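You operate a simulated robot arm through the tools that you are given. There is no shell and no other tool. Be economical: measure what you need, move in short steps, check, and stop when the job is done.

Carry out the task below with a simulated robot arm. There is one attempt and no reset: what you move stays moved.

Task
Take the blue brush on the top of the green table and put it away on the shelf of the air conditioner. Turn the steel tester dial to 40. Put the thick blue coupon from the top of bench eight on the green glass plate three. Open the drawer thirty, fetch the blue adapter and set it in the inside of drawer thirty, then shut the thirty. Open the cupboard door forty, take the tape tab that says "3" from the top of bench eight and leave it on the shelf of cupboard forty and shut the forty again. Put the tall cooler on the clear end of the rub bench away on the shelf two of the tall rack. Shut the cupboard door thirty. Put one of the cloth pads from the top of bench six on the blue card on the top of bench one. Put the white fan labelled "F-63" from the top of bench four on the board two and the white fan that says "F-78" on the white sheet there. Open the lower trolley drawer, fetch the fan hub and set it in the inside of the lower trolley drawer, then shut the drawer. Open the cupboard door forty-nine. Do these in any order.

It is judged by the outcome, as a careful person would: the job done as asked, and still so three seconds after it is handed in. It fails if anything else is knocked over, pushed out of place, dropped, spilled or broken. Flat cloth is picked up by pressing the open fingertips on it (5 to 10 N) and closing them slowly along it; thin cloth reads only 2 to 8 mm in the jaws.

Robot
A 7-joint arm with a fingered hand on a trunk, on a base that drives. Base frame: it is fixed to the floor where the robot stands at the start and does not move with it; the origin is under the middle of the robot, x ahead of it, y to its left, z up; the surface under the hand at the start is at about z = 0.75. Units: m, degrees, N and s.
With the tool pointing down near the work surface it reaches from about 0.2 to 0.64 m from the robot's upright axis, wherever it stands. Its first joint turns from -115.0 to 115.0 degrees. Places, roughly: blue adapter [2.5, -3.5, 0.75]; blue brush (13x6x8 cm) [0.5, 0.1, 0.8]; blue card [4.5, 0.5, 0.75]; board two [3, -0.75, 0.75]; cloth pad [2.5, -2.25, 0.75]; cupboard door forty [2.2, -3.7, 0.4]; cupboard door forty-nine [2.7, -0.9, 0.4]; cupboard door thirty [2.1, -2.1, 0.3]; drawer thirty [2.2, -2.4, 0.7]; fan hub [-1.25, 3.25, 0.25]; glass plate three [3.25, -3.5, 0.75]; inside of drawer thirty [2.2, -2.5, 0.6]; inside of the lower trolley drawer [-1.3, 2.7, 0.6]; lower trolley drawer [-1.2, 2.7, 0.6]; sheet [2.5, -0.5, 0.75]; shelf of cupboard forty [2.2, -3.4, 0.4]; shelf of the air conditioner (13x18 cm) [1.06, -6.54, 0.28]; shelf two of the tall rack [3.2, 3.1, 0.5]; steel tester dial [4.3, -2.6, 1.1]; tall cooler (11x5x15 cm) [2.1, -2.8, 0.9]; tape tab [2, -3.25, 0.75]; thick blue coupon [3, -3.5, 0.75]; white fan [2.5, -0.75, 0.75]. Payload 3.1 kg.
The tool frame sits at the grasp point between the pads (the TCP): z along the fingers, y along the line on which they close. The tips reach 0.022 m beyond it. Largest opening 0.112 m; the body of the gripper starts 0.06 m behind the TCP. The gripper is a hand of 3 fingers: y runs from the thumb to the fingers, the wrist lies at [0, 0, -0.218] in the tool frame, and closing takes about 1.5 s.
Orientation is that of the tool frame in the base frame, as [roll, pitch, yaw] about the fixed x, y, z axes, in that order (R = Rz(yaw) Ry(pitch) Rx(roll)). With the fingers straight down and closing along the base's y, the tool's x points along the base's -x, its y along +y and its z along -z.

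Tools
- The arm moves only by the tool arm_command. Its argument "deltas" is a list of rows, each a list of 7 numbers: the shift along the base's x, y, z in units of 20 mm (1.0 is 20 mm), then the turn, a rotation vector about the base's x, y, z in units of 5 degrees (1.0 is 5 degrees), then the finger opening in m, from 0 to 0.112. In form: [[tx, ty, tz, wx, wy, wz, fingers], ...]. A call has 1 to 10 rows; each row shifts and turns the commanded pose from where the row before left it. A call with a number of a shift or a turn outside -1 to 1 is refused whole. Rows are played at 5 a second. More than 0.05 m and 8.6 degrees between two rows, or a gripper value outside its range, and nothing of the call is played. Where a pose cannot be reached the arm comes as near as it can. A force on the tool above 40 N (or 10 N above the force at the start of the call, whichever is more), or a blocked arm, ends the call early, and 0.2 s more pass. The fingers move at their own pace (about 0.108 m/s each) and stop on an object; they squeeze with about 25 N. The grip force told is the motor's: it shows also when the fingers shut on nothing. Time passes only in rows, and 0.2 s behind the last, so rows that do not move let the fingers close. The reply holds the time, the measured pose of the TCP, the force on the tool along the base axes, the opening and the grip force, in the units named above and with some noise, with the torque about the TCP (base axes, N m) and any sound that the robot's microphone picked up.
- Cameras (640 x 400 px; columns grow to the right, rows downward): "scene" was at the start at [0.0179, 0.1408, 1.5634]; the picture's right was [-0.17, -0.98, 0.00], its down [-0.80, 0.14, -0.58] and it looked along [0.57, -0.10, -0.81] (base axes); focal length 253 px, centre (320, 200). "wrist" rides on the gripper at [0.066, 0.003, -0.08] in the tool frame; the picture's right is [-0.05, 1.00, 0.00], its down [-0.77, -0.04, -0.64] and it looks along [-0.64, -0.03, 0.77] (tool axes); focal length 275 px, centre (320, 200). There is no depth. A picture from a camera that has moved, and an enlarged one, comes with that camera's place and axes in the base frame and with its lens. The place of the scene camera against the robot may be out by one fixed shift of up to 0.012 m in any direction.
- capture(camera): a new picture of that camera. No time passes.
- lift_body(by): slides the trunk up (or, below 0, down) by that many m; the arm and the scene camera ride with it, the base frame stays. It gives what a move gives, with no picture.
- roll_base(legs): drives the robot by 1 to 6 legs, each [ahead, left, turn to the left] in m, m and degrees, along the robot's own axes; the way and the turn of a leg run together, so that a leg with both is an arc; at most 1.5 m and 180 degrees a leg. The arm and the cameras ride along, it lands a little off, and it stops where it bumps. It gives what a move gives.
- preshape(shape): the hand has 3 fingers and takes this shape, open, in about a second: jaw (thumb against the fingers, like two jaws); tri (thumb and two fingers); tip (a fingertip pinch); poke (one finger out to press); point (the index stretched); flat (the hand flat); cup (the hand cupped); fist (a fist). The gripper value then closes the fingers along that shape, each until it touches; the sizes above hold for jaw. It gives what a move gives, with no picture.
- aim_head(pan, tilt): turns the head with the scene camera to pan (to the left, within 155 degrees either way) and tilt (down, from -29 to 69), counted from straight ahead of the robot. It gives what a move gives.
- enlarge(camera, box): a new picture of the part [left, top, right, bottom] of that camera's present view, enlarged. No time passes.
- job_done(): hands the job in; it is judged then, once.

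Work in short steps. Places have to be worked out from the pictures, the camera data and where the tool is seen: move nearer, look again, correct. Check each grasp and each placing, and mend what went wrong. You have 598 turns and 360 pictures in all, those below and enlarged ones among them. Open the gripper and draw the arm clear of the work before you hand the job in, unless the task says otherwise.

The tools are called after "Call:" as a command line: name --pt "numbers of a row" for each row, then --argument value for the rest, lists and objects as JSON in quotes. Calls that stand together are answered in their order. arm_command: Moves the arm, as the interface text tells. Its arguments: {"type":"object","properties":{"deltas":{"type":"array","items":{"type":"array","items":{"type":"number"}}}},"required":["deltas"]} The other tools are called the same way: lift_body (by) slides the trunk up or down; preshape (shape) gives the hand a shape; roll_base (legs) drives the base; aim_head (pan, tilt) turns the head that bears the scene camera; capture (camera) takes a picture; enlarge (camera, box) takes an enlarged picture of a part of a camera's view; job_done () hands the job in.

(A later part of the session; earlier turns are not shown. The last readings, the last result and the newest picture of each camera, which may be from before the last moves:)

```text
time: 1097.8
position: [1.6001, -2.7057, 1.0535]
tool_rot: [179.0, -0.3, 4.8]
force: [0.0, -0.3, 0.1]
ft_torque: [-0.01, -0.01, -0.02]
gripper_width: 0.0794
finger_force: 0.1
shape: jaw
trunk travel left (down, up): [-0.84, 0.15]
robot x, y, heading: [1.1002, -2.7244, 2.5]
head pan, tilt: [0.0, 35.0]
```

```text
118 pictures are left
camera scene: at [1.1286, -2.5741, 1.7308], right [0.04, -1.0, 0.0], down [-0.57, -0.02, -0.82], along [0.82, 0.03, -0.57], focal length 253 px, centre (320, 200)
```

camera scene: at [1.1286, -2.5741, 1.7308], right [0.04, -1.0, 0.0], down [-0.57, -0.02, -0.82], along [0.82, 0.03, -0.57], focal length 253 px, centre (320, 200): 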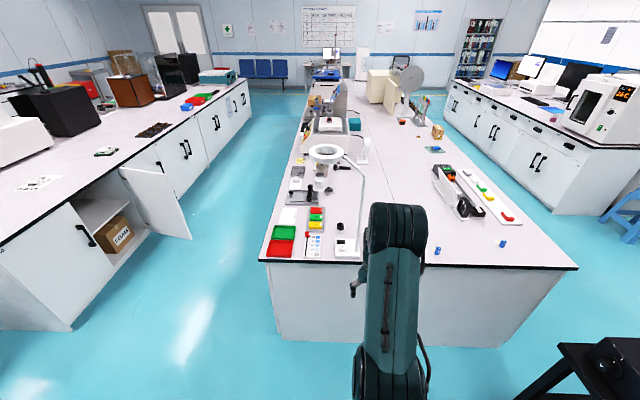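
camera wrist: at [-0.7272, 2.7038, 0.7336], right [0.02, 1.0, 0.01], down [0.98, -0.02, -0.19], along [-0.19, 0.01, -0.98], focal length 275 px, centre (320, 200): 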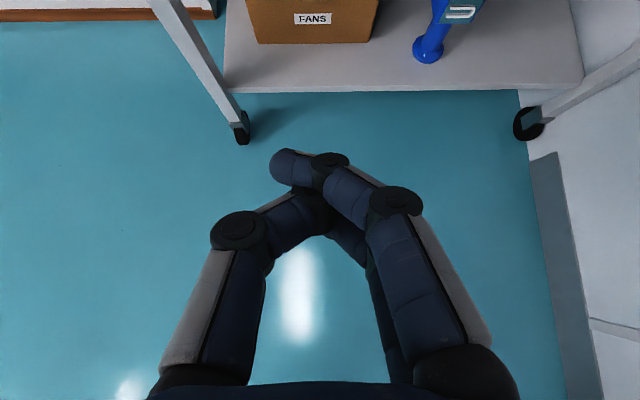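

Call:
arm_command --pt "0 1 0 0 0 0 0.08" --pt "0 1 0 0 0 0 0.08" --pt "0 1 0 0 0 0 0.08" --pt "0 1 0 0 0 0 0.08" --pt "0 1 0 0 0 0 0.08" --pt "0 1 0 0 0 0 0.08" --pt "0 1 0 0 0 0 0.08" --pt "0 1 0 0 0 0 0.08" --pt "0 1 0 0 0 0 0.08" --pt "0 1 0 0 0 0 0.08"

Call:
capture --camera "scene"

Call:
enlarge --camera "scene" --box '[300, 170, 480, 290]'

```text
time: 1100.0
position: [1.5985, -2.5066, 1.0519]
tool_rot: [178.9, -0.2, 4.8]
force: [0.3, -0.2, -0.3]
ft_torque: [0.0, -0.02, -0.02]
gripper_width: 0.0797
finger_force: 0.1
shape: jaw
trunk travel left (down, up): [-0.84, 0.15]
robot x, y, heading: [1.0999, -2.724, 2.0]
head pan, tilt: [0.0, 35.0]
```

```text
117 pictures are left
camera scene: at [1.1285, -2.573, 1.7307], right [0.04, -1.0, 0.0], down [-0.57, -0.02, -0.82], along [0.82, 0.03, -0.57], focal length 253 px, centre (320, 200)
```

scene: 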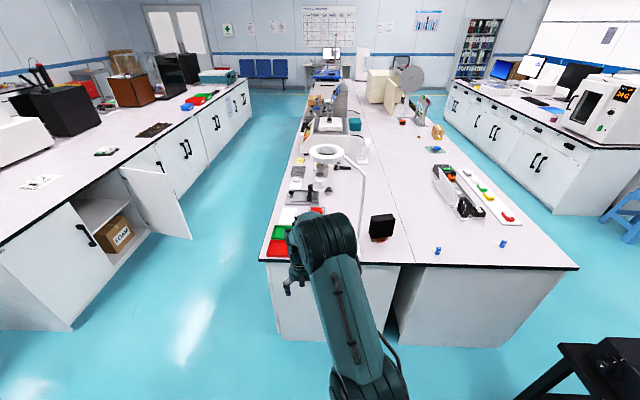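

```text
3.33 times, centred on (390, 230) of scene
camera zoom: at [1.1285, -2.573, 1.7307], right [0.04, -1.0, 0.0], down [-0.57, -0.02, -0.82], along [0.82, 0.03, -0.57], focal length 844 px, centre (87, 100)
```

zoom: 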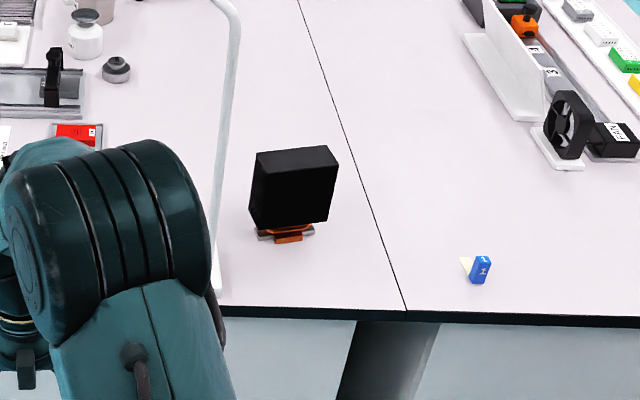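

The cooler (black block, ~5 cm thick along x, at ≈(2.116, −2.853)) stands near a lamp pole. Plan: pick vertically (closing along x), rotate 90°, set down, then regrasp horizontally for the rack. Bring the hand back to centre and rotate it to yaw 90.

Call:
arm_command --pt "0 -1 0 0 0 1 0.08" --pt "0 -1 0 0 0 1 0.08" --pt "0 -1 0 0 0 1 0.08" --pt "0 -1 0 0 0 1 0.08" --pt "0 -1 0 0 0 1 0.08" --pt "0 -1 0 0 0 1 0.08" --pt "0 -1 0 0 0 1 0.08" --pt "0 -1 0 0 0 1 0.08" --pt "0 -1 0 0 0 1 0.08" --pt "0 -1 0 0 0 1 0.08"

Call:
arm_command --pt "0 0 0 0 0 1 0.08" --pt "0 0 0 0 0 1 0.08" --pt "0 0 0 0 0 1 0.08" --pt "0 0 0 0 0 1 0.08" --pt "0 0 0 0 0 1 0.08" --pt "0 0 0 0 0 1 0.08" --pt "0 0 0 0 0 1 0.08"

Call:
roll_base --legs '[[0, -0.18, -2], [0.3, 0, 0]]'

Call:
capture --camera "wrist"

Call:
capture --camera "scene"

```text
time: 1102.2
position: [1.5992, -2.7065, 1.0536]
tool_rot: [179.0, -0.3, 54.9]
force: [0.6, -0.7, -0.3]
ft_torque: [0.03, -0.03, 0.03]
gripper_width: 0.0798
finger_force: 0.0
shape: jaw
trunk travel left (down, up): [-0.84, 0.15]
robot x, y, heading: [1.1046, -2.7306, 2.3]
head pan, tilt: [0.0, 35.0]
```

```text
time: 1103.8
position: [1.5998, -2.7059, 1.0532]
tool_rot: [179.0, -0.3, 90.0]
force: [-0.3, 0.4, -0.2]
ft_torque: [-0.01, 0.01, -0.01]
gripper_width: 0.0795
finger_force: 0.1
shape: jaw
trunk travel left (down, up): [-0.84, 0.15]
robot x, y, heading: [1.1017, -2.727, 1.9]
head pan, tilt: [0.0, 35.0]
```

```text
time: 1107.0
position: [1.9041, -2.9031, 1.052]
tool_rot: [179.0, -0.2, 87.6]
force: [0.1, -0.7, -0.2]
ft_torque: [-0.01, 0.03, -0.02]
gripper_width: 0.0798
finger_force: 0.1
shape: jaw
trunk travel left (down, up): [-0.84, 0.15]
robot x, y, heading: [1.4042, -2.9048, -0.3]
head pan, tilt: [0.0, 35.0]
```

```text
115 pictures are left
camera wrist: at [1.9095, -2.8376, 1.1326], right [1.0, -0.09, 0.02], down [-0.08, -0.77, 0.63], along [-0.04, -0.63, -0.78], focal length 275 px, centre (320, 200)
```

wrist: 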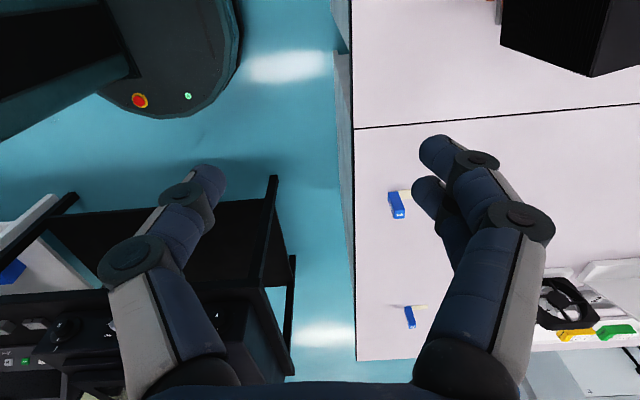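

```text
114 pictures are left
camera scene: at [1.4392, -2.7525, 1.7308], right [0.0, -1.0, 0.0], down [-0.57, 0.0, -0.82], along [0.82, 0.0, -0.57], focal length 253 px, centre (320, 200)
```

scene: 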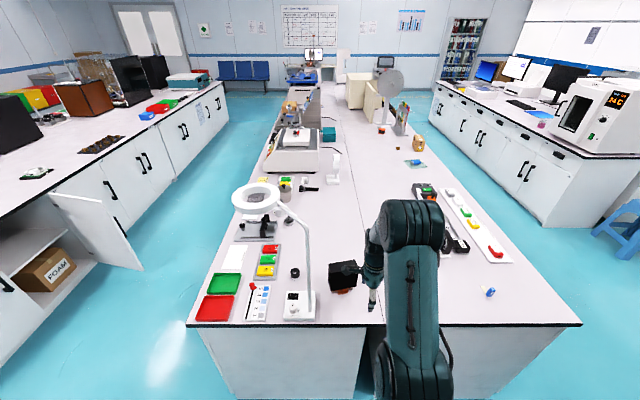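

Call:
arm_command --pt "1 0.2 0.1 0 0 0 0.09" --pt "1 0.2 0.1 0 0 0 0.09" --pt "1 0.2 0.1 0 0 0 0.09" --pt "1 0.2 0.1 0 0 0 0.09" --pt "1 0.2 0.1 0 0 0 0.09" --pt "1 0.2 0 0 0 0 0.09" --pt "1 0.2 0 0 0 0 0.09"

Call:
capture --camera "wrist"

Call:
enlarge --camera "scene" --box '[280, 210, 440, 330]'

```text
time: 1108.6
position: [2.0445, -2.8751, 1.0623]
tool_rot: [179.1, -0.3, 87.7]
force: [1.0, 0.2, -0.6]
ft_torque: [-0.02, -0.03, 0.0]
gripper_width: 0.0897
finger_force: 0.1
shape: jaw
trunk travel left (down, up): [-0.84, 0.15]
robot x, y, heading: [1.4093, -2.9071, -0.2]
head pan, tilt: [0.0, 35.0]
```

```text
113 pictures are left
camera wrist: at [2.05, -2.8101, 1.1425], right [1.0, -0.09, 0.02], down [-0.08, -0.77, 0.63], along [-0.04, -0.63, -0.78], focal length 275 px, centre (320, 200)
```

wrist: 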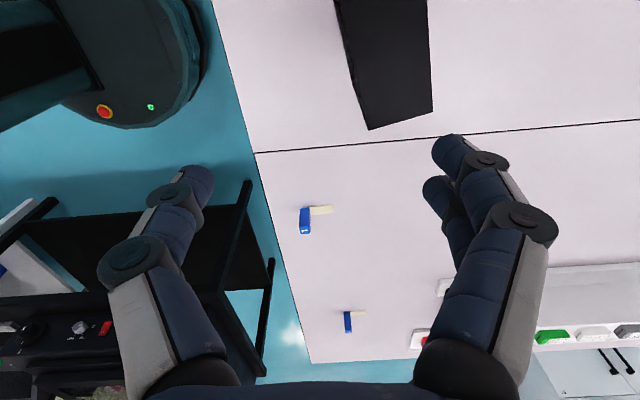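

```text
3.33 times, centred on (360, 270) of scene
camera zoom: at [1.4402, -2.7523, 1.7308], right [0.0, -1.0, 0.0], down [-0.57, 0.0, -0.82], along [0.82, 0.0, -0.57], focal length 844 px, centre (187, -33)
```

zoom: 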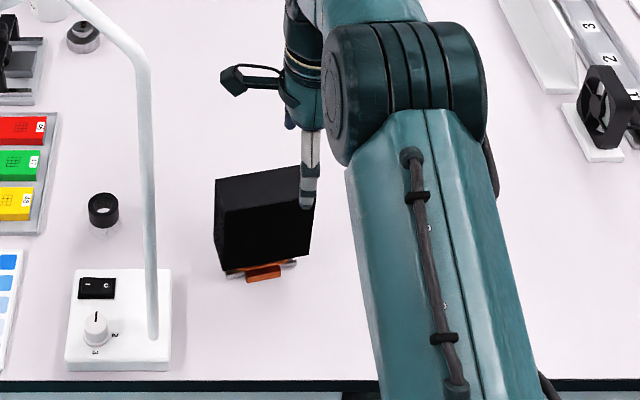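

Cooler centre ≈(2.092, −2.844), thickness axis rotated ~13°. Drive 0.12 ahead, adjust the hand and look again.

Call:
roll_base --legs '[[0.12, 0, 0]]'

Call:
arm_command --pt "-1 0.4 0 0 0 1 0.09" --pt "-1 0.4 0 0 0 1 0.09" --pt "-1 0.4 0 0 0 1 0.09" --pt "-0.6 0.4 0 0 0 0 0.09"

Call:
capture --camera "wrist"

```text
time: 1109.8
position: [2.162, -2.8765, 1.0631]
tool_rot: [179.0, -0.3, 87.6]
force: [-0.5, 1.1, -0.9]
ft_torque: [-0.01, 0.01, 0.0]
gripper_width: 0.0899
finger_force: 0.0
shape: jaw
trunk travel left (down, up): [-0.84, 0.15]
robot x, y, heading: [1.5251, -2.9042, 0.0]
head pan, tilt: [0.0, 35.0]
```

```text
time: 1110.8
position: [2.0885, -2.8438, 1.0633]
tool_rot: [179.0, -0.2, 102.7]
force: [0.7, 0.1, 0.5]
ft_torque: [0.01, -0.03, 0.01]
gripper_width: 0.0901
finger_force: 0.1
shape: jaw
trunk travel left (down, up): [-0.84, 0.15]
robot x, y, heading: [1.5195, -2.9025, 0.1]
head pan, tilt: [0.0, 35.0]
```

```text
111 pictures are left
camera wrist: at [2.0766, -2.7796, 1.1437], right [0.98, 0.17, 0.02], down [0.12, -0.77, 0.63], along [0.12, -0.62, -0.78], focal length 275 px, centre (320, 200)
```

wrist: 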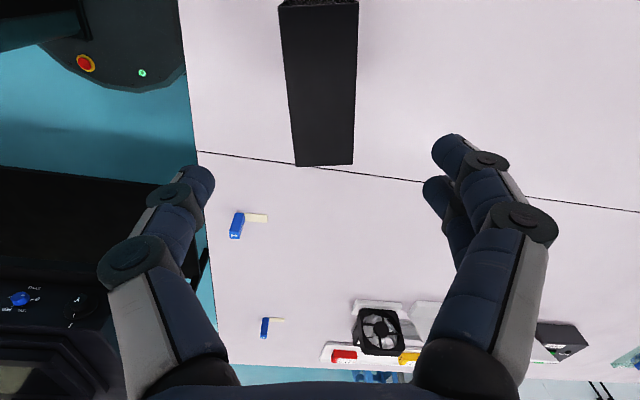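

Aligned. Descend to z≈0.915 and grip.

Call:
arm_command --pt "0.15 0 -1 0 0 0 0.09" --pt "0 0 -1 0 0 0 0.09" --pt "0 0 -1 0 0 0 0.09" --pt "0 0 -1 0 0 0 0.09" --pt "0 0 -1 0 0 0 0.09" --pt "0 0 -1 0 0 0 0.09" --pt "0 0 -1 0 0 0 0.09" --pt "0 0 -0.4 0 0 0 0.09"

Call:
capture --camera "wrist"

```text
time: 1112.6
position: [2.0955, -2.8455, 0.9147]
tool_rot: [179.0, -0.3, 102.7]
force: [0.0, 0.9, 0.5]
ft_torque: [0.0, -0.01, 0.01]
gripper_width: 0.09
finger_force: 0.1
shape: jaw
trunk travel left (down, up): [-0.84, 0.15]
robot x, y, heading: [1.5242, -2.9049, 0.2]
head pan, tilt: [0.0, 35.0]
```

```text
110 pictures are left
camera wrist: at [2.0811, -2.7809, 0.9949], right [0.98, 0.17, 0.02], down [0.12, -0.77, 0.63], along [0.12, -0.62, -0.78], focal length 275 px, centre (320, 200)
```

wrist: 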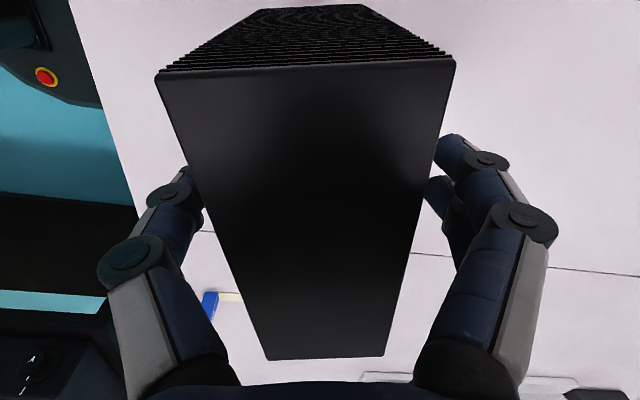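

Call:
arm_command --pt "0 0 0 0 0 0 0.07" --pt "0 0 0 0 0 0 0.05" --pt "0 0 0 0 0 0 0.035" --pt "0 0 0 0 0 0 0.035" --pt "0 0 0 0 0 0 0.035" --pt "0 0 0.5 0 0 0 0.035" --pt "0 0 1 0 0 0 0.035" --pt "0 0 1 0 0 0 0.035" --pt "0 0 1 0 0 0 0.035" --pt "0 0 1 0 0 0 0.035"

Call:
enlarge --camera "scene" --box '[280, 210, 440, 330]'

```text
time: 1114.8
position: [2.0942, -2.844, 1.0045]
tool_rot: [179.0, -0.3, 102.5]
force: [0.6, -1.0, -4.6]
ft_torque: [0.01, 0.0, -0.01]
gripper_width: 0.0413
finger_force: 25.0
shape: jaw
trunk travel left (down, up): [-0.84, 0.15]
robot x, y, heading: [1.5245, -2.9039, -0.1]
head pan, tilt: [0.0, 35.0]
```

```text
3.33 times, centred on (360, 270) of scene
camera zoom: at [1.5576, -2.7524, 1.7307], right [0.0, -1.0, 0.0], down [-0.57, 0.0, -0.82], along [0.82, 0.0, -0.57], focal length 844 px, centre (187, -33)
```

zoom: 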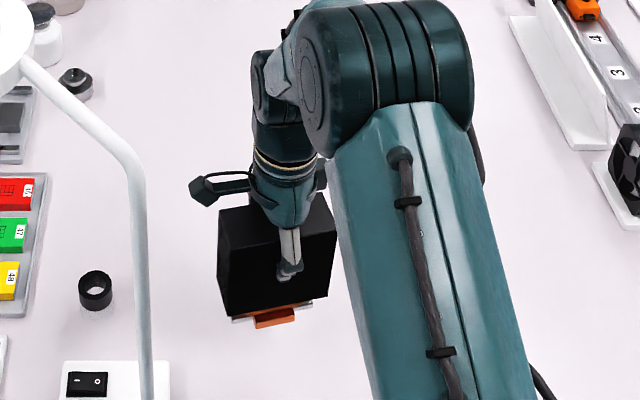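

Cooler held. Rotate it 90° (to yaw 180) in the air and set it down again a little south.

Call:
arm_command --pt "0 -0.2 0 0 0 1 0.035" --pt "0 -0.2 0 0 0 1 0.035" --pt "0 -0.2 0 0 0 1 0.035" --pt "0 -0.2 0 0 0 1 0.035" --pt "0 -0.2 0 0 0 1 0.035" --pt "0 -0.2 0 0 0 1 0.035" --pt "0 -0.2 0 0 0 1 0.035" --pt "0 -0.2 0 0 0 1 0.035" --pt "0 -0.2 0 0 0 1 0.035" --pt "0 -0.2 0 0 0 1 0.035"

Call:
arm_command --pt "0 0 0 0 0 1 0.035" --pt "0 0 0 0 0 1 0.035" --pt "0 0 0 0 0 1 0.035" --pt "0 0 0 0 0 1 0.035" --pt "0 0 0 0 0 1 0.035" --pt "0 0 0 0 0 0.5 0.035"

Call:
arm_command --pt "0 0 -1 0 0 0 0.035" --pt "0 0 -1 0 0 0 0.035" --pt "0 0 -1 0 0 0 0.035" --pt "0 0 -1 0 0 0 0.035" --pt "0 0 -0.2 0 0 0 0.035" --pt "0 0 -0.2 0 0 0 0.035" --pt "0 0 -0.1 0 0 0 0.035" --pt "0 0 -0.1 0 0 0 0.035"

```text
time: 1117.0
position: [2.0948, -2.885, 1.0053]
tool_rot: [178.9, -0.3, 152.7]
force: [-1.4, 0.0, -5.3]
ft_torque: [-0.01, 0.0, 0.02]
gripper_width: 0.0417
finger_force: 25.2
shape: jaw
trunk travel left (down, up): [-0.84, 0.15]
robot x, y, heading: [1.5256, -2.9083, -0.2]
head pan, tilt: [0.0, 35.0]
```

```text
time: 1118.4
position: [2.0937, -2.8834, 1.005]
tool_rot: [178.9, -0.3, -179.7]
force: [0.3, -0.3, -5.9]
ft_torque: [0.01, -0.02, -0.02]
gripper_width: 0.0416
finger_force: 25.4
shape: jaw
trunk travel left (down, up): [-0.84, 0.15]
robot x, y, heading: [1.5216, -2.908, -0.2]
head pan, tilt: [0.0, 35.0]
```

```text
time: 1120.2
position: [2.0951, -2.8835, 0.9143]
tool_rot: [179.0, 0.0, -179.9]
force: [1.6, -0.4, 6.6]
ft_torque: [0.03, -0.02, 0.03]
gripper_width: 0.0419
finger_force: 25.3
shape: jaw
trunk travel left (down, up): [-0.84, 0.15]
robot x, y, heading: [1.5232, -2.9072, -0.3]
head pan, tilt: [0.0, 35.0]
```

Touching down. Release gently and rise.

Call:
arm_command --pt "0 0 -0.05 -0.2 0 0 0.035" --pt "0 0 0 0 0 0 0.05" --pt "0 0 0 0 0 0 0.07" --pt "0 0 0 0 0 0 0.09" --pt "0 0 0 0 0 0 0.09" --pt "0 0 1 0 0 0 0.09" --pt "0 0 1 0 0 0 0.09" --pt "0 0 1 0 0 0 0.09" --pt "0 0 1 0 0 0 0.09" --pt "0 0 1 0 0 0 0.09"

Call:
arm_command --pt "0 0 1 0 0 0 0.09" --pt "0 0 1 0 0 0 0.09" --pt "-1 0 0 0 0 0 0.09" --pt "-1 0 0 0 0 0 0.09" --pt "-1 0 0 0 0 0 0.09" --pt "-1 0 0 0 0 0 0.09" --pt "-1 0 0 0 0 0 0.09"

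Call:
capture --camera "wrist"

```text
time: 1122.4
position: [2.0934, -2.8822, 1.011]
tool_rot: [180.0, -0.3, -179.8]
force: [-0.1, 0.2, -0.9]
ft_torque: [-0.01, -0.03, 0.0]
gripper_width: 0.0895
finger_force: 0.0
shape: jaw
trunk travel left (down, up): [-0.84, 0.15]
robot x, y, heading: [1.5253, -2.9046, -0.1]
head pan, tilt: [0.0, 35.0]
```

```text
time: 1124.0
position: [1.9918, -2.8834, 1.052]
tool_rot: [180.0, -0.2, -179.9]
force: [0.4, -0.1, -0.1]
ft_torque: [0.02, -0.05, 0.01]
gripper_width: 0.0899
finger_force: 0.0
shape: jaw
trunk travel left (down, up): [-0.84, 0.15]
robot x, y, heading: [1.5217, -2.9085, -0.3]
head pan, tilt: [0.0, 35.0]
```

```text
108 pictures are left
camera wrist: at [1.9271, -2.8814, 1.1321], right [0.04, 1.0, 0.0], down [0.77, -0.03, 0.63], along [0.63, -0.03, -0.77], focal length 275 px, centre (320, 200)
```

wrist: 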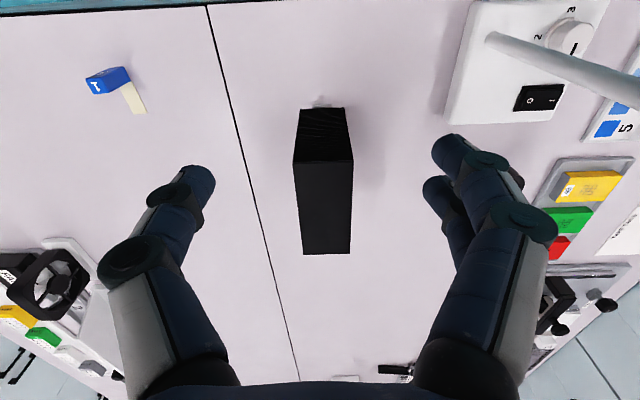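

Cooler stands at west face x≈2.037, y≈−2.885. Rotate the hand by −180° to the forward orientation.

Call:
arm_command --pt "-0.5 0 0 0 0 -1 0.09" --pt "-0.5 0 0 0 0 -1 0.09" --pt "-0.5 0 0 0 0 -1 0.09" --pt "-0.5 0 0 0 0 -1 0.09" --pt "-0.5 0 0 0 0 -1 0.09" --pt "-0.5 0 0 0 0 -1 0.09" --pt "0 0 0 0 0 -1 0.09" --pt "0 0 0 0 0 -1 0.09" --pt "0 0 0 0 0 -1 0.09" --pt "0 0 0 0 0 -1 0.09"

Call:
arm_command --pt "0 0 0 0 0 -1 0.09" --pt "0 0 0 0 0 -1 0.09" --pt "0 0 0 0 0 -1 0.09" --pt "0 0 0 0 0 -1 0.09" --pt "0 0 0 0 0 -1 0.09" --pt "0 0 0 0 0 -1 0.09" --pt "0 0 0 0 0 -1 0.09" --pt "0 0 0 0 0 -1 0.09" --pt "0 0 0 0 0 -1 0.09" --pt "0 0 0 0 0 -1 0.09"

Call:
arm_command --pt "0 0 0 0 0 -1 0.09" --pt "0 0 0 0 0 -1 0.09" --pt "0 0 0 0 0 -1 0.09" --pt "0 0 0 0 0 -1 0.09" --pt "0 0 0 0 0 -1 0.09" --pt "0 0 0 0 0 -1 0.09" --pt "0 0 0 0 0 -1 0.09" --pt "0 0 0 0 0 -1 0.09" --pt "0 0 0 0 0 -1 0.09" --pt "0 0 0 0 0 -1 0.09"

Call:
arm_command --pt "0 0 0 0 0 -1 0.09" --pt "0 0 0 0 0 -1 0.09" --pt "0 0 0 0 0 -1 0.09" --pt "0 0 0 0 0 -1 0.09" --pt "0 0 0 0 0 -1 0.09" --pt "0 0 0 0 0 -1 0.09"

```text
time: 1126.2
position: [1.9343, -2.8844, 1.0513]
tool_rot: [180.0, -0.3, 130.1]
force: [0.7, -0.1, 0.2]
ft_torque: [0.02, -0.05, 0.01]
gripper_width: 0.0896
finger_force: 0.1
shape: jaw
trunk travel left (down, up): [-0.84, 0.15]
robot x, y, heading: [1.5204, -2.9069, -0.3]
head pan, tilt: [0.0, 35.0]
```

```text
time: 1128.4
position: [1.9336, -2.8835, 1.0522]
tool_rot: [179.9, -0.3, 80.0]
force: [-0.1, -0.3, 0.3]
ft_torque: [0.02, 0.02, -0.01]
gripper_width: 0.0899
finger_force: 0.1
shape: jaw
trunk travel left (down, up): [-0.84, 0.15]
robot x, y, heading: [1.5217, -2.9086, 0.2]
head pan, tilt: [0.0, 35.0]
```

```text
time: 1130.6
position: [1.9335, -2.8845, 1.0527]
tool_rot: [180.0, -0.4, 30.0]
force: [-1.0, 0.2, 0.2]
ft_torque: [0.04, 0.0, -0.02]
gripper_width: 0.0897
finger_force: 0.1
shape: jaw
trunk travel left (down, up): [-0.84, 0.15]
robot x, y, heading: [1.5223, -2.9038, -0.0]
head pan, tilt: [0.0, 35.0]
```

```text
time: 1132.0
position: [1.9338, -2.8835, 1.0522]
tool_rot: [180.0, -0.3, 0.0]
force: [-1.0, 0.5, 0.2]
ft_torque: [-0.03, 0.02, 0.03]
gripper_width: 0.09
finger_force: 0.0
shape: jaw
trunk travel left (down, up): [-0.84, 0.15]
robot x, y, heading: [1.5254, -2.9064, -0.1]
head pan, tilt: [0.0, 35.0]
```

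Call:
roll_base --legs '[[-0.25, 0, 0]]'

Call:
arm_command --pt "0.8 0 0 0 -1 0 0.09" --pt "0.8 0 0 0 -1 0 0.09" --pt "0.8 0 0 0 -1 0 0.09" --pt "0.8 0 0 0 -1 0 0.09" --pt "0.8 0 0 0 -1 0 0.09" --pt "0.8 0 0 0 -1 0 0.09" --pt "0.8 0 0 0 -1 0 0.09" --pt "0.8 0 0 0 -1 0 0.09" --pt "0.8 0 0 0 -1 0 0.09" --pt "0.8 0 0 0 -1 0 0.09"

Call:
arm_command --pt "0 0 -0.5 0 -1 0 0.09" --pt "0 0 -0.5 0 -1 0 0.09" --pt "0 0 -0.5 0 -1 0 0.09" --pt "0 0 -0.5 0 -1 0 0.09" --pt "0 0 -0.5 0 -1 0 0.09" --pt "0 0 -0.5 0 -1 0 0.09" --pt "0 0 -0.5 0 0 0 0.09" --pt "0 0 -0.5 0 0 0 0.09"

Call:
lift_body --by -0.06

Call:
capture --camera "wrist"

```text
time: 1133.8
position: [1.6853, -2.8844, 1.0524]
tool_rot: [-180.0, -0.2, -0.2]
force: [0.3, 0.6, 1.2]
ft_torque: [-0.02, 0.03, 0.01]
gripper_width: 0.0898
finger_force: 0.0
shape: jaw
trunk travel left (down, up): [-0.84, 0.15]
robot x, y, heading: [1.2748, -2.9052, -0.3]
head pan, tilt: [0.0, 35.0]
```

```text
time: 1136.0
position: [1.8456, -2.8842, 1.0528]
tool_rot: [-179.9, -50.4, -0.3]
force: [-0.5, 0.0, 0.6]
ft_torque: [0.0, 0.0, 0.0]
gripper_width: 0.0897
finger_force: 0.1
shape: jaw
trunk travel left (down, up): [-0.84, 0.15]
robot x, y, heading: [1.2736, -2.9006, -0.3]
head pan, tilt: [0.0, 35.0]
```

```text
time: 1137.8
position: [1.8464, -2.8847, 0.9719]
tool_rot: [-179.5, -80.2, -0.5]
force: [-0.9, -0.3, 1.3]
ft_torque: [0.0, -0.02, 0.01]
gripper_width: 0.0896
finger_force: 0.0
shape: jaw
trunk travel left (down, up): [-0.84, 0.15]
robot x, y, heading: [1.2743, -2.9043, -0.1]
head pan, tilt: [0.0, 35.0]
```

```text
time: 1138.8
position: [1.8454, -2.8862, 0.9126]
tool_rot: [-179.5, -80.4, -0.4]
force: [0.3, 0.6, 0.4]
ft_torque: [0.01, -0.02, 0.02]
gripper_width: 0.09
finger_force: 0.0
shape: jaw
trunk travel left (down, up): [-0.78, 0.21]
robot x, y, heading: [1.2757, -2.9086, -0.3]
head pan, tilt: [0.0, 35.0]
```

```text
107 pictures are left
camera wrist: at [1.7776, -2.8883, 0.9901], right [-0.01, -1.0, -0.05], down [-0.76, 0.04, -0.65], along [0.65, 0.03, -0.76], focal length 275 px, centre (320, 200)
```

wrist: 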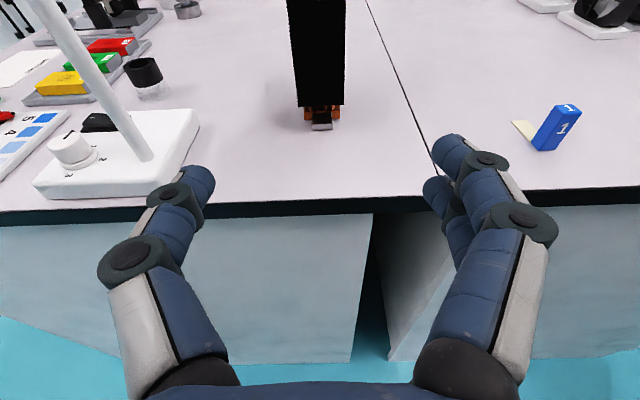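

Lined up. Lower to z≈0.885, drive ahead so the fingers straddle the cooler.

Call:
arm_command --pt "0 0 -0.7 0 0 0 0.09" --pt "0 0 -0.7 0 0 0 0.09"

Call:
roll_base --legs '[[0.15, 0, 0]]'

Call:
capture --camera "wrist"

```text
time: 1139.4
position: [1.8461, -2.8842, 0.8841]
tool_rot: [-179.4, -80.3, -0.6]
force: [-0.4, 0.1, -0.7]
ft_torque: [0.0, 0.01, -0.02]
gripper_width: 0.0898
finger_force: 0.0
shape: jaw
trunk travel left (down, up): [-0.78, 0.21]
robot x, y, heading: [1.2763, -2.9061, -0.1]
head pan, tilt: [0.0, 35.0]
```

```text
time: 1140.8
position: [1.9978, -2.886, 0.8833]
tool_rot: [-179.6, -80.3, -0.6]
force: [-0.5, -0.9, -1.0]
ft_torque: [0.0, 0.01, 0.02]
gripper_width: 0.0898
finger_force: 0.1
shape: jaw
trunk travel left (down, up): [-0.78, 0.21]
robot x, y, heading: [1.4274, -2.9044, -0.3]
head pan, tilt: [0.0, 35.0]
```

```text
106 pictures are left
camera wrist: at [1.9303, -2.8893, 0.9623], right [-0.01, -1.0, -0.05], down [-0.76, 0.04, -0.65], along [0.65, 0.03, -0.76], focal length 275 px, centre (320, 200)
```

wrist: 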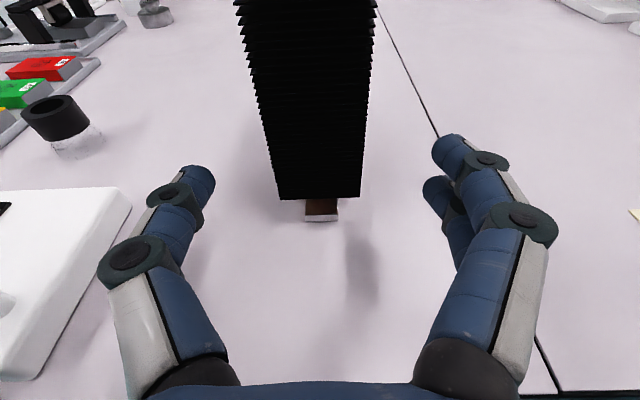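

Call:
arm_command --pt "1 0 0.2 0 0 0 0.09" --pt "1 0 0.2 0 0 0 0.09" --pt "1 0 0.1 0 0 0 0.09" --pt "0.7 0 0 0 0 0 0.09" --pt "0 0 0 0 0 0 0.07" --pt "0 0 0 0 0 0 0.05" --pt "0 0 0 0 0 0 0.035" --pt "0 0 0 0 0 0 0.03" --pt "0 0 0 0 0 0 0.03" --pt "0 0 0 0 0 0 0.03"

Call:
capture --camera "wrist"

```text
time: 1143.0
position: [2.0717, -2.8849, 0.8941]
tool_rot: [-179.6, -80.4, -0.6]
force: [2.1, 1.3, 0.4]
ft_torque: [-0.02, 0.0, -0.01]
gripper_width: 0.0419
finger_force: 24.7
shape: jaw
trunk travel left (down, up): [-0.78, 0.21]
robot x, y, heading: [1.4279, -2.9046, -0.0]
head pan, tilt: [0.0, 35.0]
```

```text
105 pictures are left
camera wrist: at [2.004, -2.8878, 0.9731], right [-0.01, -1.0, -0.05], down [-0.76, 0.04, -0.65], along [0.65, 0.03, -0.76], focal length 275 px, centre (320, 200)
```

wrist: 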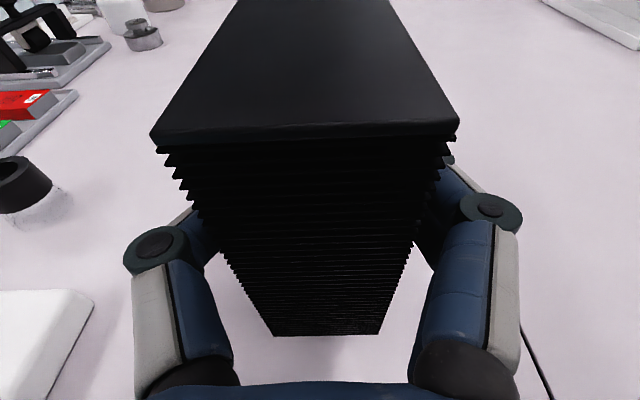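

Gripped. Lift and back away from the bench.

Call:
arm_command --pt "0 0 0.5 0 0 0 0.03" --pt "0 0 1 0 0 0 0.03" --pt "0 0 1 0 0 0 0.03" --pt "0 0 1 0 0 0 0.03"

Call:
roll_base --legs '[[-0.4, 0, 0]]'

Call:
capture --camera "scene"

```text
time: 1144.0
position: [2.0716, -2.8858, 0.9638]
tool_rot: [-179.6, -80.2, -0.5]
force: [0.1, 0.0, -4.8]
ft_torque: [0.01, 0.11, -0.01]
gripper_width: 0.0418
finger_force: 24.6
shape: jaw
trunk travel left (down, up): [-0.78, 0.21]
robot x, y, heading: [1.425, -2.9054, -0.2]
head pan, tilt: [0.0, 35.0]
```

```text
time: 1146.5
position: [1.672, -2.8807, 0.9634]
tool_rot: [-179.4, -80.2, -0.3]
force: [0.3, -0.1, -5.3]
ft_torque: [0.01, 0.12, 0.0]
gripper_width: 0.0417
finger_force: 25.4
shape: jaw
trunk travel left (down, up): [-0.78, 0.21]
robot x, y, heading: [1.0272, -2.9021, 0.0]
head pan, tilt: [0.0, 35.0]
```

```text
104 pictures are left
camera scene: at [1.0617, -2.7511, 1.6708], right [0.0, -1.0, 0.0], down [-0.57, 0.0, -0.82], along [0.82, 0.0, -0.57], focal length 253 px, centre (320, 200)
```

scene: 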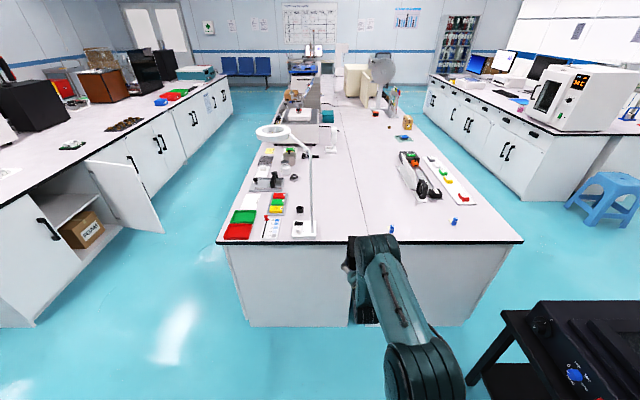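

Cooler is held firmly. Drive back west, north through the lane, and east to the rack.

Call:
roll_base --legs '[[-1.35, 0, 0], [0, 0, 90], [1.48, 0, 0], [1.48, 0, 0], [1.48, 0, 0]]'

Call:
roll_base --legs '[[0, 0, -90], [1.48, 0, 0], [1.48, 0, 0], [0.85, 0, 0]]'

```text
time: 1178.1
position: [-0.224, 2.212, 0.9637]
tool_rot: [-179.6, -80.2, 88.2]
force: [0.1, -0.6, -4.7]
ft_torque: [-0.13, -0.01, -0.03]
gripper_width: 0.0417
finger_force: 25.3
shape: jaw
trunk travel left (down, up): [-0.78, 0.21]
robot x, y, heading: [-0.2172, 1.5633, 88.5]
head pan, tilt: [0.0, 35.0]
```

```text
time: 1200.4
position: [4.2635, 1.38, 0.9627]
tool_rot: [-179.5, -80.3, -4.1]
force: [0.0, 0.4, -3.8]
ft_torque: [0.01, 0.13, 0.02]
gripper_width: 0.0417
finger_force: 25.0
shape: jaw
trunk travel left (down, up): [-0.78, 0.21]
robot x, y, heading: [3.6144, 1.4017, -4.1]
head pan, tilt: [0.0, 35.0]
```

Call:
roll_base --legs '[[0, 0, 94.1]]'

Call:
lift_body --by -0.33

Call:
aim_head --pan 0 --tilt 30

Call:
capture --camera "scene"

Call:
capture --camera "wrist"

```text
time: 1204.8
position: [3.6081, 2.0469, 0.9639]
tool_rot: [-179.5, -80.1, 88.5]
force: [-0.1, -0.3, -4.3]
ft_torque: [-0.15, -0.05, 0.0]
gripper_width: 0.0415
finger_force: 24.8
shape: jaw
trunk travel left (down, up): [-0.78, 0.21]
robot x, y, heading: [3.6184, 1.3992, 88.5]
head pan, tilt: [0.0, 35.0]
```

```text
time: 1208.0
position: [3.6074, 2.0466, 0.6338]
tool_rot: [-179.6, -80.2, 88.4]
force: [-0.1, 0.1, -5.1]
ft_torque: [-0.13, 0.02, -0.01]
gripper_width: 0.0416
finger_force: 25.0
shape: jaw
trunk travel left (down, up): [-0.45, 0.54]
robot x, y, heading: [3.6175, 1.3999, 88.4]
head pan, tilt: [0.0, 35.0]
```

```text
time: 1208.7
position: [3.6091, 2.046, 0.6332]
tool_rot: [-179.6, -80.1, 88.3]
force: [-0.2, -0.1, -5.2]
ft_torque: [-0.1, 0.0, 0.01]
gripper_width: 0.0416
finger_force: 24.9
shape: jaw
trunk travel left (down, up): [-0.45, 0.54]
robot x, y, heading: [3.616, 1.3987, 88.5]
head pan, tilt: [0.0, 30.0]
```

```text
103 pictures are left
camera scene: at [3.471, 1.4357, 1.3485], right [1.0, -0.02, 0.0], down [-0.01, -0.5, -0.87], along [0.02, 0.87, -0.5], focal length 253 px, centre (320, 200)
```

scene: 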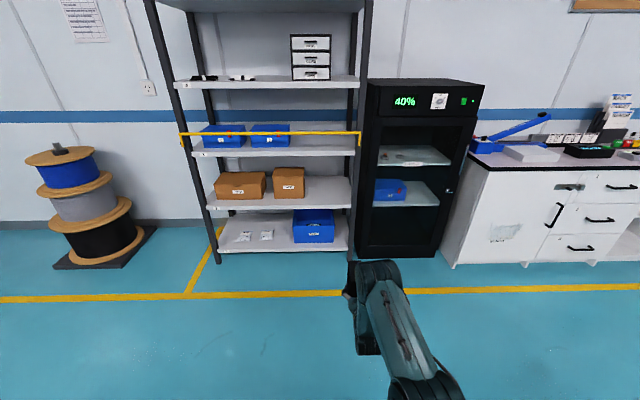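

```text
102 pictures are left
camera wrist: at [3.6106, 1.978, 0.7115], right [1.0, -0.03, -0.05], down [-0.05, -0.76, -0.65], along [-0.02, 0.65, -0.76], focal length 275 px, centre (320, 200)
```

wrist: 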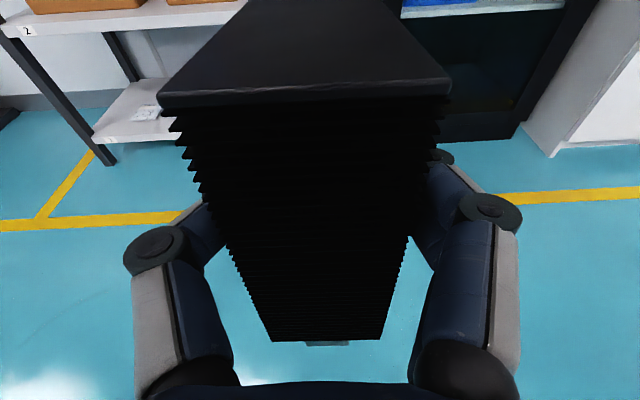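

Shelf 2: front edge y≈2.843, free x 3.40–3.69. Align to x≈3.545 and approach.

Call:
roll_base --legs '[[0, 0.05, 1.5], [0.6, 0, 0]]'

Call:
capture --camera "scene"

Call:
capture --camera "wrist"

```text
time: 1212.7
position: [3.5375, 2.6603, 0.6334]
tool_rot: [-179.7, -80.0, 90.0]
force: [0.6, 0.3, -5.7]
ft_torque: [-0.12, -0.03, 0.01]
gripper_width: 0.0415
finger_force: 24.8
shape: jaw
trunk travel left (down, up): [-0.45, 0.54]
robot x, y, heading: [3.566, 2.0156, 90.2]
head pan, tilt: [0.0, 30.0]
```

```text
101 pictures are left
camera scene: at [3.4175, 2.0466, 1.3485], right [1.0, 0.0, 0.0], down [0.0, -0.5, -0.87], along [0.0, 0.87, -0.5], focal length 253 px, centre (320, 200)
```

scene: 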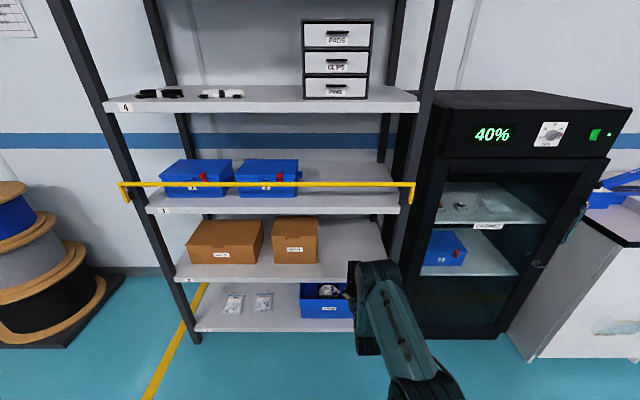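

```text
100 pictures are left
camera wrist: at [3.542, 2.5925, 0.7114], right [1.0, 0.0, -0.05], down [-0.03, -0.76, -0.65], along [-0.04, 0.65, -0.76], focal length 275 px, centre (320, 200)
```

wrist: 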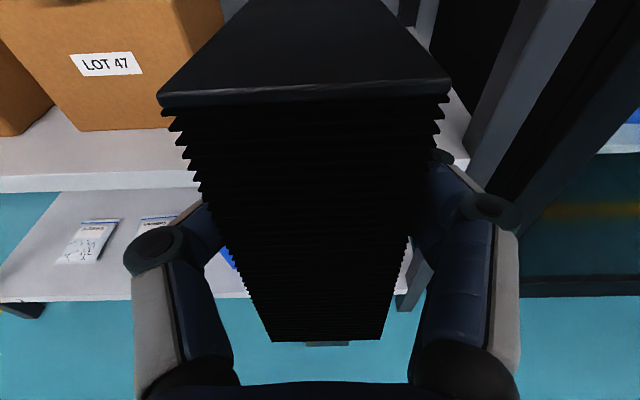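

Raise 2 cm for margin and move in.

Call:
lift_body --by 0.02

Call:
roll_base --legs '[[0.17, 0, 0]]'

Call:
capture --camera "scene"

Call:
capture --camera "wrist"

```text
time: 1213.3
position: [3.5388, 2.6611, 0.6522]
tool_rot: [-179.7, -80.1, 90.0]
force: [0.6, 0.2, -5.0]
ft_torque: [-0.1, 0.02, -0.01]
gripper_width: 0.0416
finger_force: 25.4
shape: jaw
trunk travel left (down, up): [-0.47, 0.52]
robot x, y, heading: [3.5634, 2.0167, 90.2]
head pan, tilt: [0.0, 30.0]
```

```text
time: 1214.8
position: [3.5381, 2.8312, 0.6524]
tool_rot: [-179.7, -80.2, 90.0]
force: [-0.7, 0.8, -5.1]
ft_torque: [-0.11, 0.02, 0.0]
gripper_width: 0.0417
finger_force: 25.1
shape: jaw
trunk travel left (down, up): [-0.47, 0.52]
robot x, y, heading: [3.5625, 2.1856, 90.2]
head pan, tilt: [0.0, 30.0]
```

```text
99 pictures are left
camera scene: at [3.4169, 2.2167, 1.3685], right [1.0, 0.0, 0.0], down [0.0, -0.5, -0.87], along [0.0, 0.87, -0.5], focal length 253 px, centre (320, 200)
```

scene: 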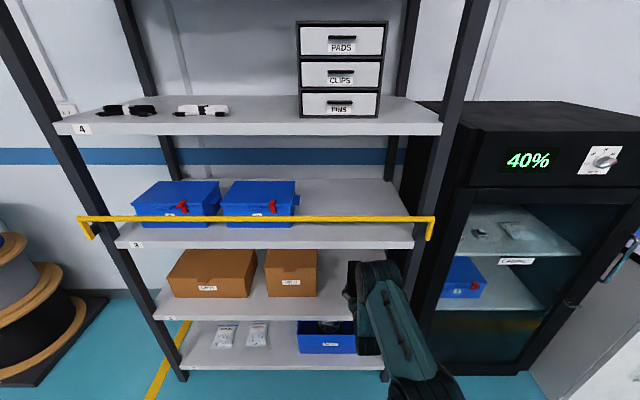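

```text
98 pictures are left
camera wrist: at [3.5414, 2.7623, 0.731], right [1.0, 0.0, -0.05], down [-0.03, -0.76, -0.65], along [-0.04, 0.65, -0.76], focal length 275 px, centre (320, 200)
```

wrist: 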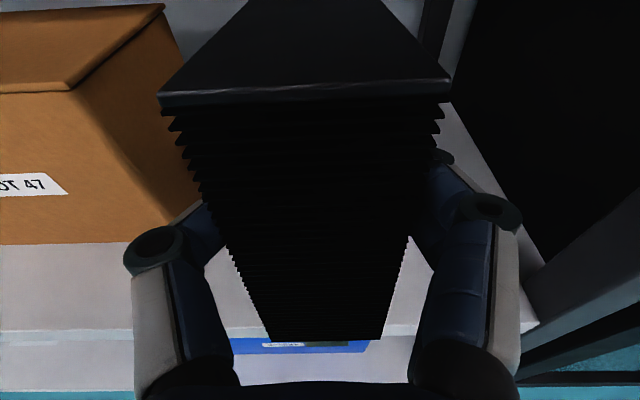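

Move 8 cm further in, then check.

Call:
roll_base --legs '[[0.085, 0, 0]]'

Call:
capture --camera "wrist"

```text
time: 1215.9
position: [3.537, 2.9176, 0.6532]
tool_rot: [-179.6, -80.1, 90.1]
force: [0.7, -0.4, -5.3]
ft_torque: [-0.11, 0.01, 0.0]
gripper_width: 0.0417
finger_force: 25.3
shape: jaw
trunk travel left (down, up): [-0.47, 0.52]
robot x, y, heading: [3.5647, 2.2722, 89.9]
head pan, tilt: [0.0, 30.0]
```

```text
97 pictures are left
camera wrist: at [3.5409, 2.8493, 0.7308], right [1.0, 0.0, -0.05], down [-0.03, -0.76, -0.65], along [-0.04, 0.65, -0.76], focal length 275 px, centre (320, 200)
```

wrist: 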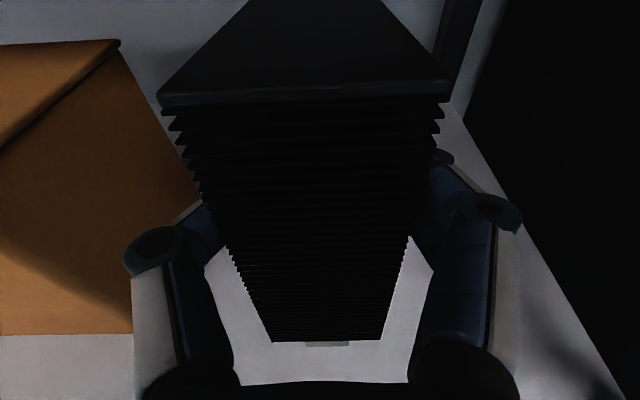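

Lower to contact.

Call:
arm_command --pt "0 0 -0.4 0 0 0 0.03" --pt "0 0 -0.4 0 0 0 0.03" --pt "0 0 -0.3 0 0 0 0.03" --pt "0 0 -0.2 0 0 0 0.03" --pt "0 0 -0.2 0 0 0 0.03" --pt "0 0 -0.2 0 0 0 0.03" --pt "0 0 -0.15 0 0 0 0.03" --pt "0 0 -0.15 0 0 0 0.03" --pt "0 0 -0.15 0 0 0 0.03" --pt "0 0 -0.15 0 0 0 0.03"

```text
time: 1218.1
position: [3.537, 2.9169, 0.6076]
tool_rot: [-179.6, -80.1, 90.1]
force: [-0.8, 0.7, -4.4]
ft_torque: [-0.11, 0.0, 0.01]
gripper_width: 0.0414
finger_force: 24.8
shape: jaw
trunk travel left (down, up): [-0.47, 0.52]
robot x, y, heading: [3.5617, 2.2747, 90.2]
head pan, tilt: [0.0, 30.0]
```

Call:
arm_command --pt "0 0 -0.15 0 0 0 0.03" --pt "0 0 -0.15 0 0 0 0.03" --pt "0 0 -0.15 0 0 0 0.03" --pt "0 0 -0.15 0 0 0 0.03" --pt "0 0 -0.15 0 0 0 0.03" --pt "0 0 -0.15 0 0 0 0.03" --pt "0 0 -0.15 0 0 0 0.03" --pt "0 0 -0.15 0 0 0 0.03"

Call:
capture --camera "wrist"

```text
time: 1219.9
position: [3.5372, 2.9173, 0.5891]
tool_rot: [-179.3, -81.1, 89.8]
force: [-0.8, 3.6, 37.8]
ft_torque: [0.55, 0.02, -0.05]
gripper_width: 0.0418
finger_force: 25.5
shape: jaw
trunk travel left (down, up): [-0.47, 0.52]
robot x, y, heading: [3.564, 2.2738, 90.1]
head pan, tilt: [0.0, 30.0]
```

```text
96 pictures are left
camera wrist: at [3.5412, 2.8463, 0.6675], right [1.0, 0.0, -0.05], down [-0.03, -0.75, -0.66], along [-0.04, 0.66, -0.75], focal length 275 px, centre (320, 200)
```

wrist: 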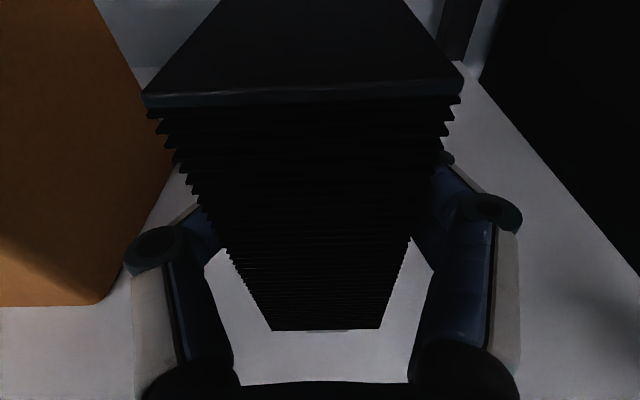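

Firm contact. Ease up ~3 mm, open gradually, then withdraw straight back.

Call:
arm_command --pt "0 0 0.17 0 0 0 0.03" --pt "0 0 0 0 0 0 0.045" --pt "0 0 0 0 0 0 0.06" --pt "0 0 0 0 0 0 0.08" --pt "0 0 0 0 0 0 0.09" --pt "0 0 0 0 0 0 0.09"

Call:
roll_base --legs '[[-0.3, 0, 0]]'

Call:
capture --camera "wrist"

Call:
capture --camera "scene"

```text
time: 1221.3
position: [3.5385, 2.9174, 0.5872]
tool_rot: [-179.5, -80.1, 90.1]
force: [-0.4, -0.2, 0.4]
ft_torque: [0.03, 0.0, 0.0]
gripper_width: 0.0897
finger_force: 0.0
shape: jaw
trunk travel left (down, up): [-0.47, 0.52]
robot x, y, heading: [3.5611, 2.2689, 90.5]
head pan, tilt: [0.0, 30.0]
```

```text
time: 1223.3
position: [3.5389, 2.6131, 0.5881]
tool_rot: [-179.6, -80.2, 90.2]
force: [-0.1, -0.6, 0.1]
ft_torque: [0.0, -0.02, 0.02]
gripper_width: 0.0899
finger_force: 0.0
shape: jaw
trunk travel left (down, up): [-0.47, 0.52]
robot x, y, heading: [3.5646, 1.9675, 90.3]
head pan, tilt: [0.0, 30.0]
```

```text
95 pictures are left
camera wrist: at [3.5421, 2.5447, 0.6657], right [1.0, 0.0, -0.05], down [-0.03, -0.76, -0.65], along [-0.04, 0.65, -0.76], focal length 275 px, centre (320, 200)
```

wrist: 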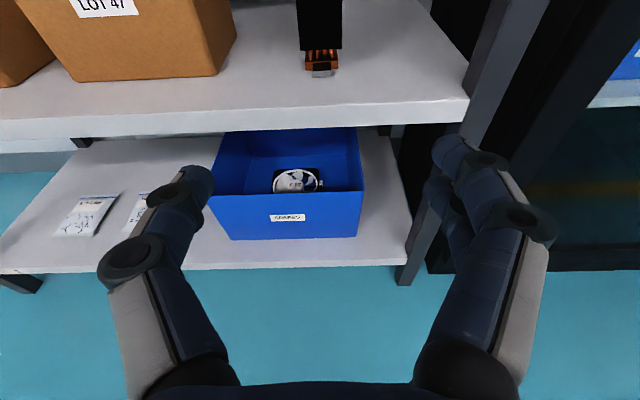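

```text
94 pictures are left
camera scene: at [3.4177, 1.9984, 1.3686], right [1.0, 0.0, 0.0], down [0.0, -0.5, -0.87], along [0.0, 0.87, -0.5], focal length 253 px, centre (320, 200)
```

scene: 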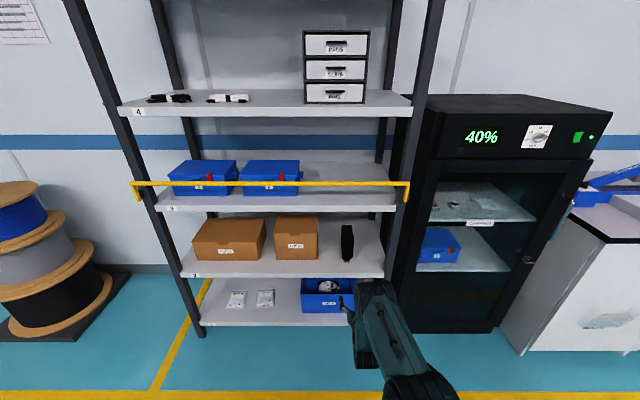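

The cooler stands on shelf two. Everything is done; back the arm well clear before handing in.

Call:
roll_base --legs '[[-0.35, 0, 0]]'

Call:
enlarge --camera "scene" --box '[220, 150, 420, 300]'

```text
time: 1225.6
position: [3.5377, 2.2563, 0.5872]
tool_rot: [-179.6, -80.2, 90.4]
force: [-0.4, -0.8, -0.6]
ft_torque: [-0.01, 0.0, -0.01]
gripper_width: 0.0899
finger_force: 0.1
shape: jaw
trunk travel left (down, up): [-0.47, 0.52]
robot x, y, heading: [3.5719, 1.6122, 90.5]
head pan, tilt: [0.0, 30.0]
```

```text
2.67 times, centred on (320, 225) of scene
camera zoom: at [3.4195, 1.6408, 1.3686], right [1.0, 0.01, 0.0], down [0.0, -0.5, -0.87], along [-0.01, 0.87, -0.5], focal length 675 px, centre (320, 133)
```

zoom: 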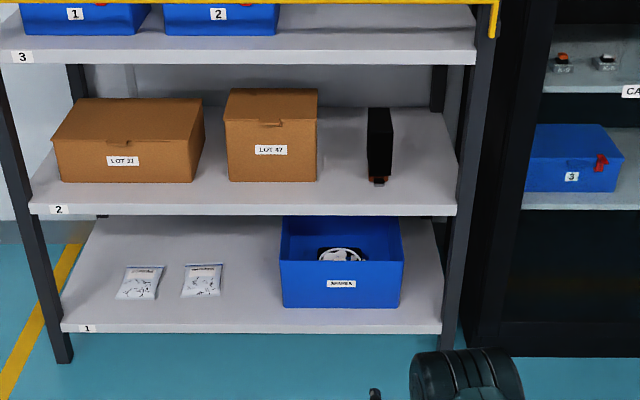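

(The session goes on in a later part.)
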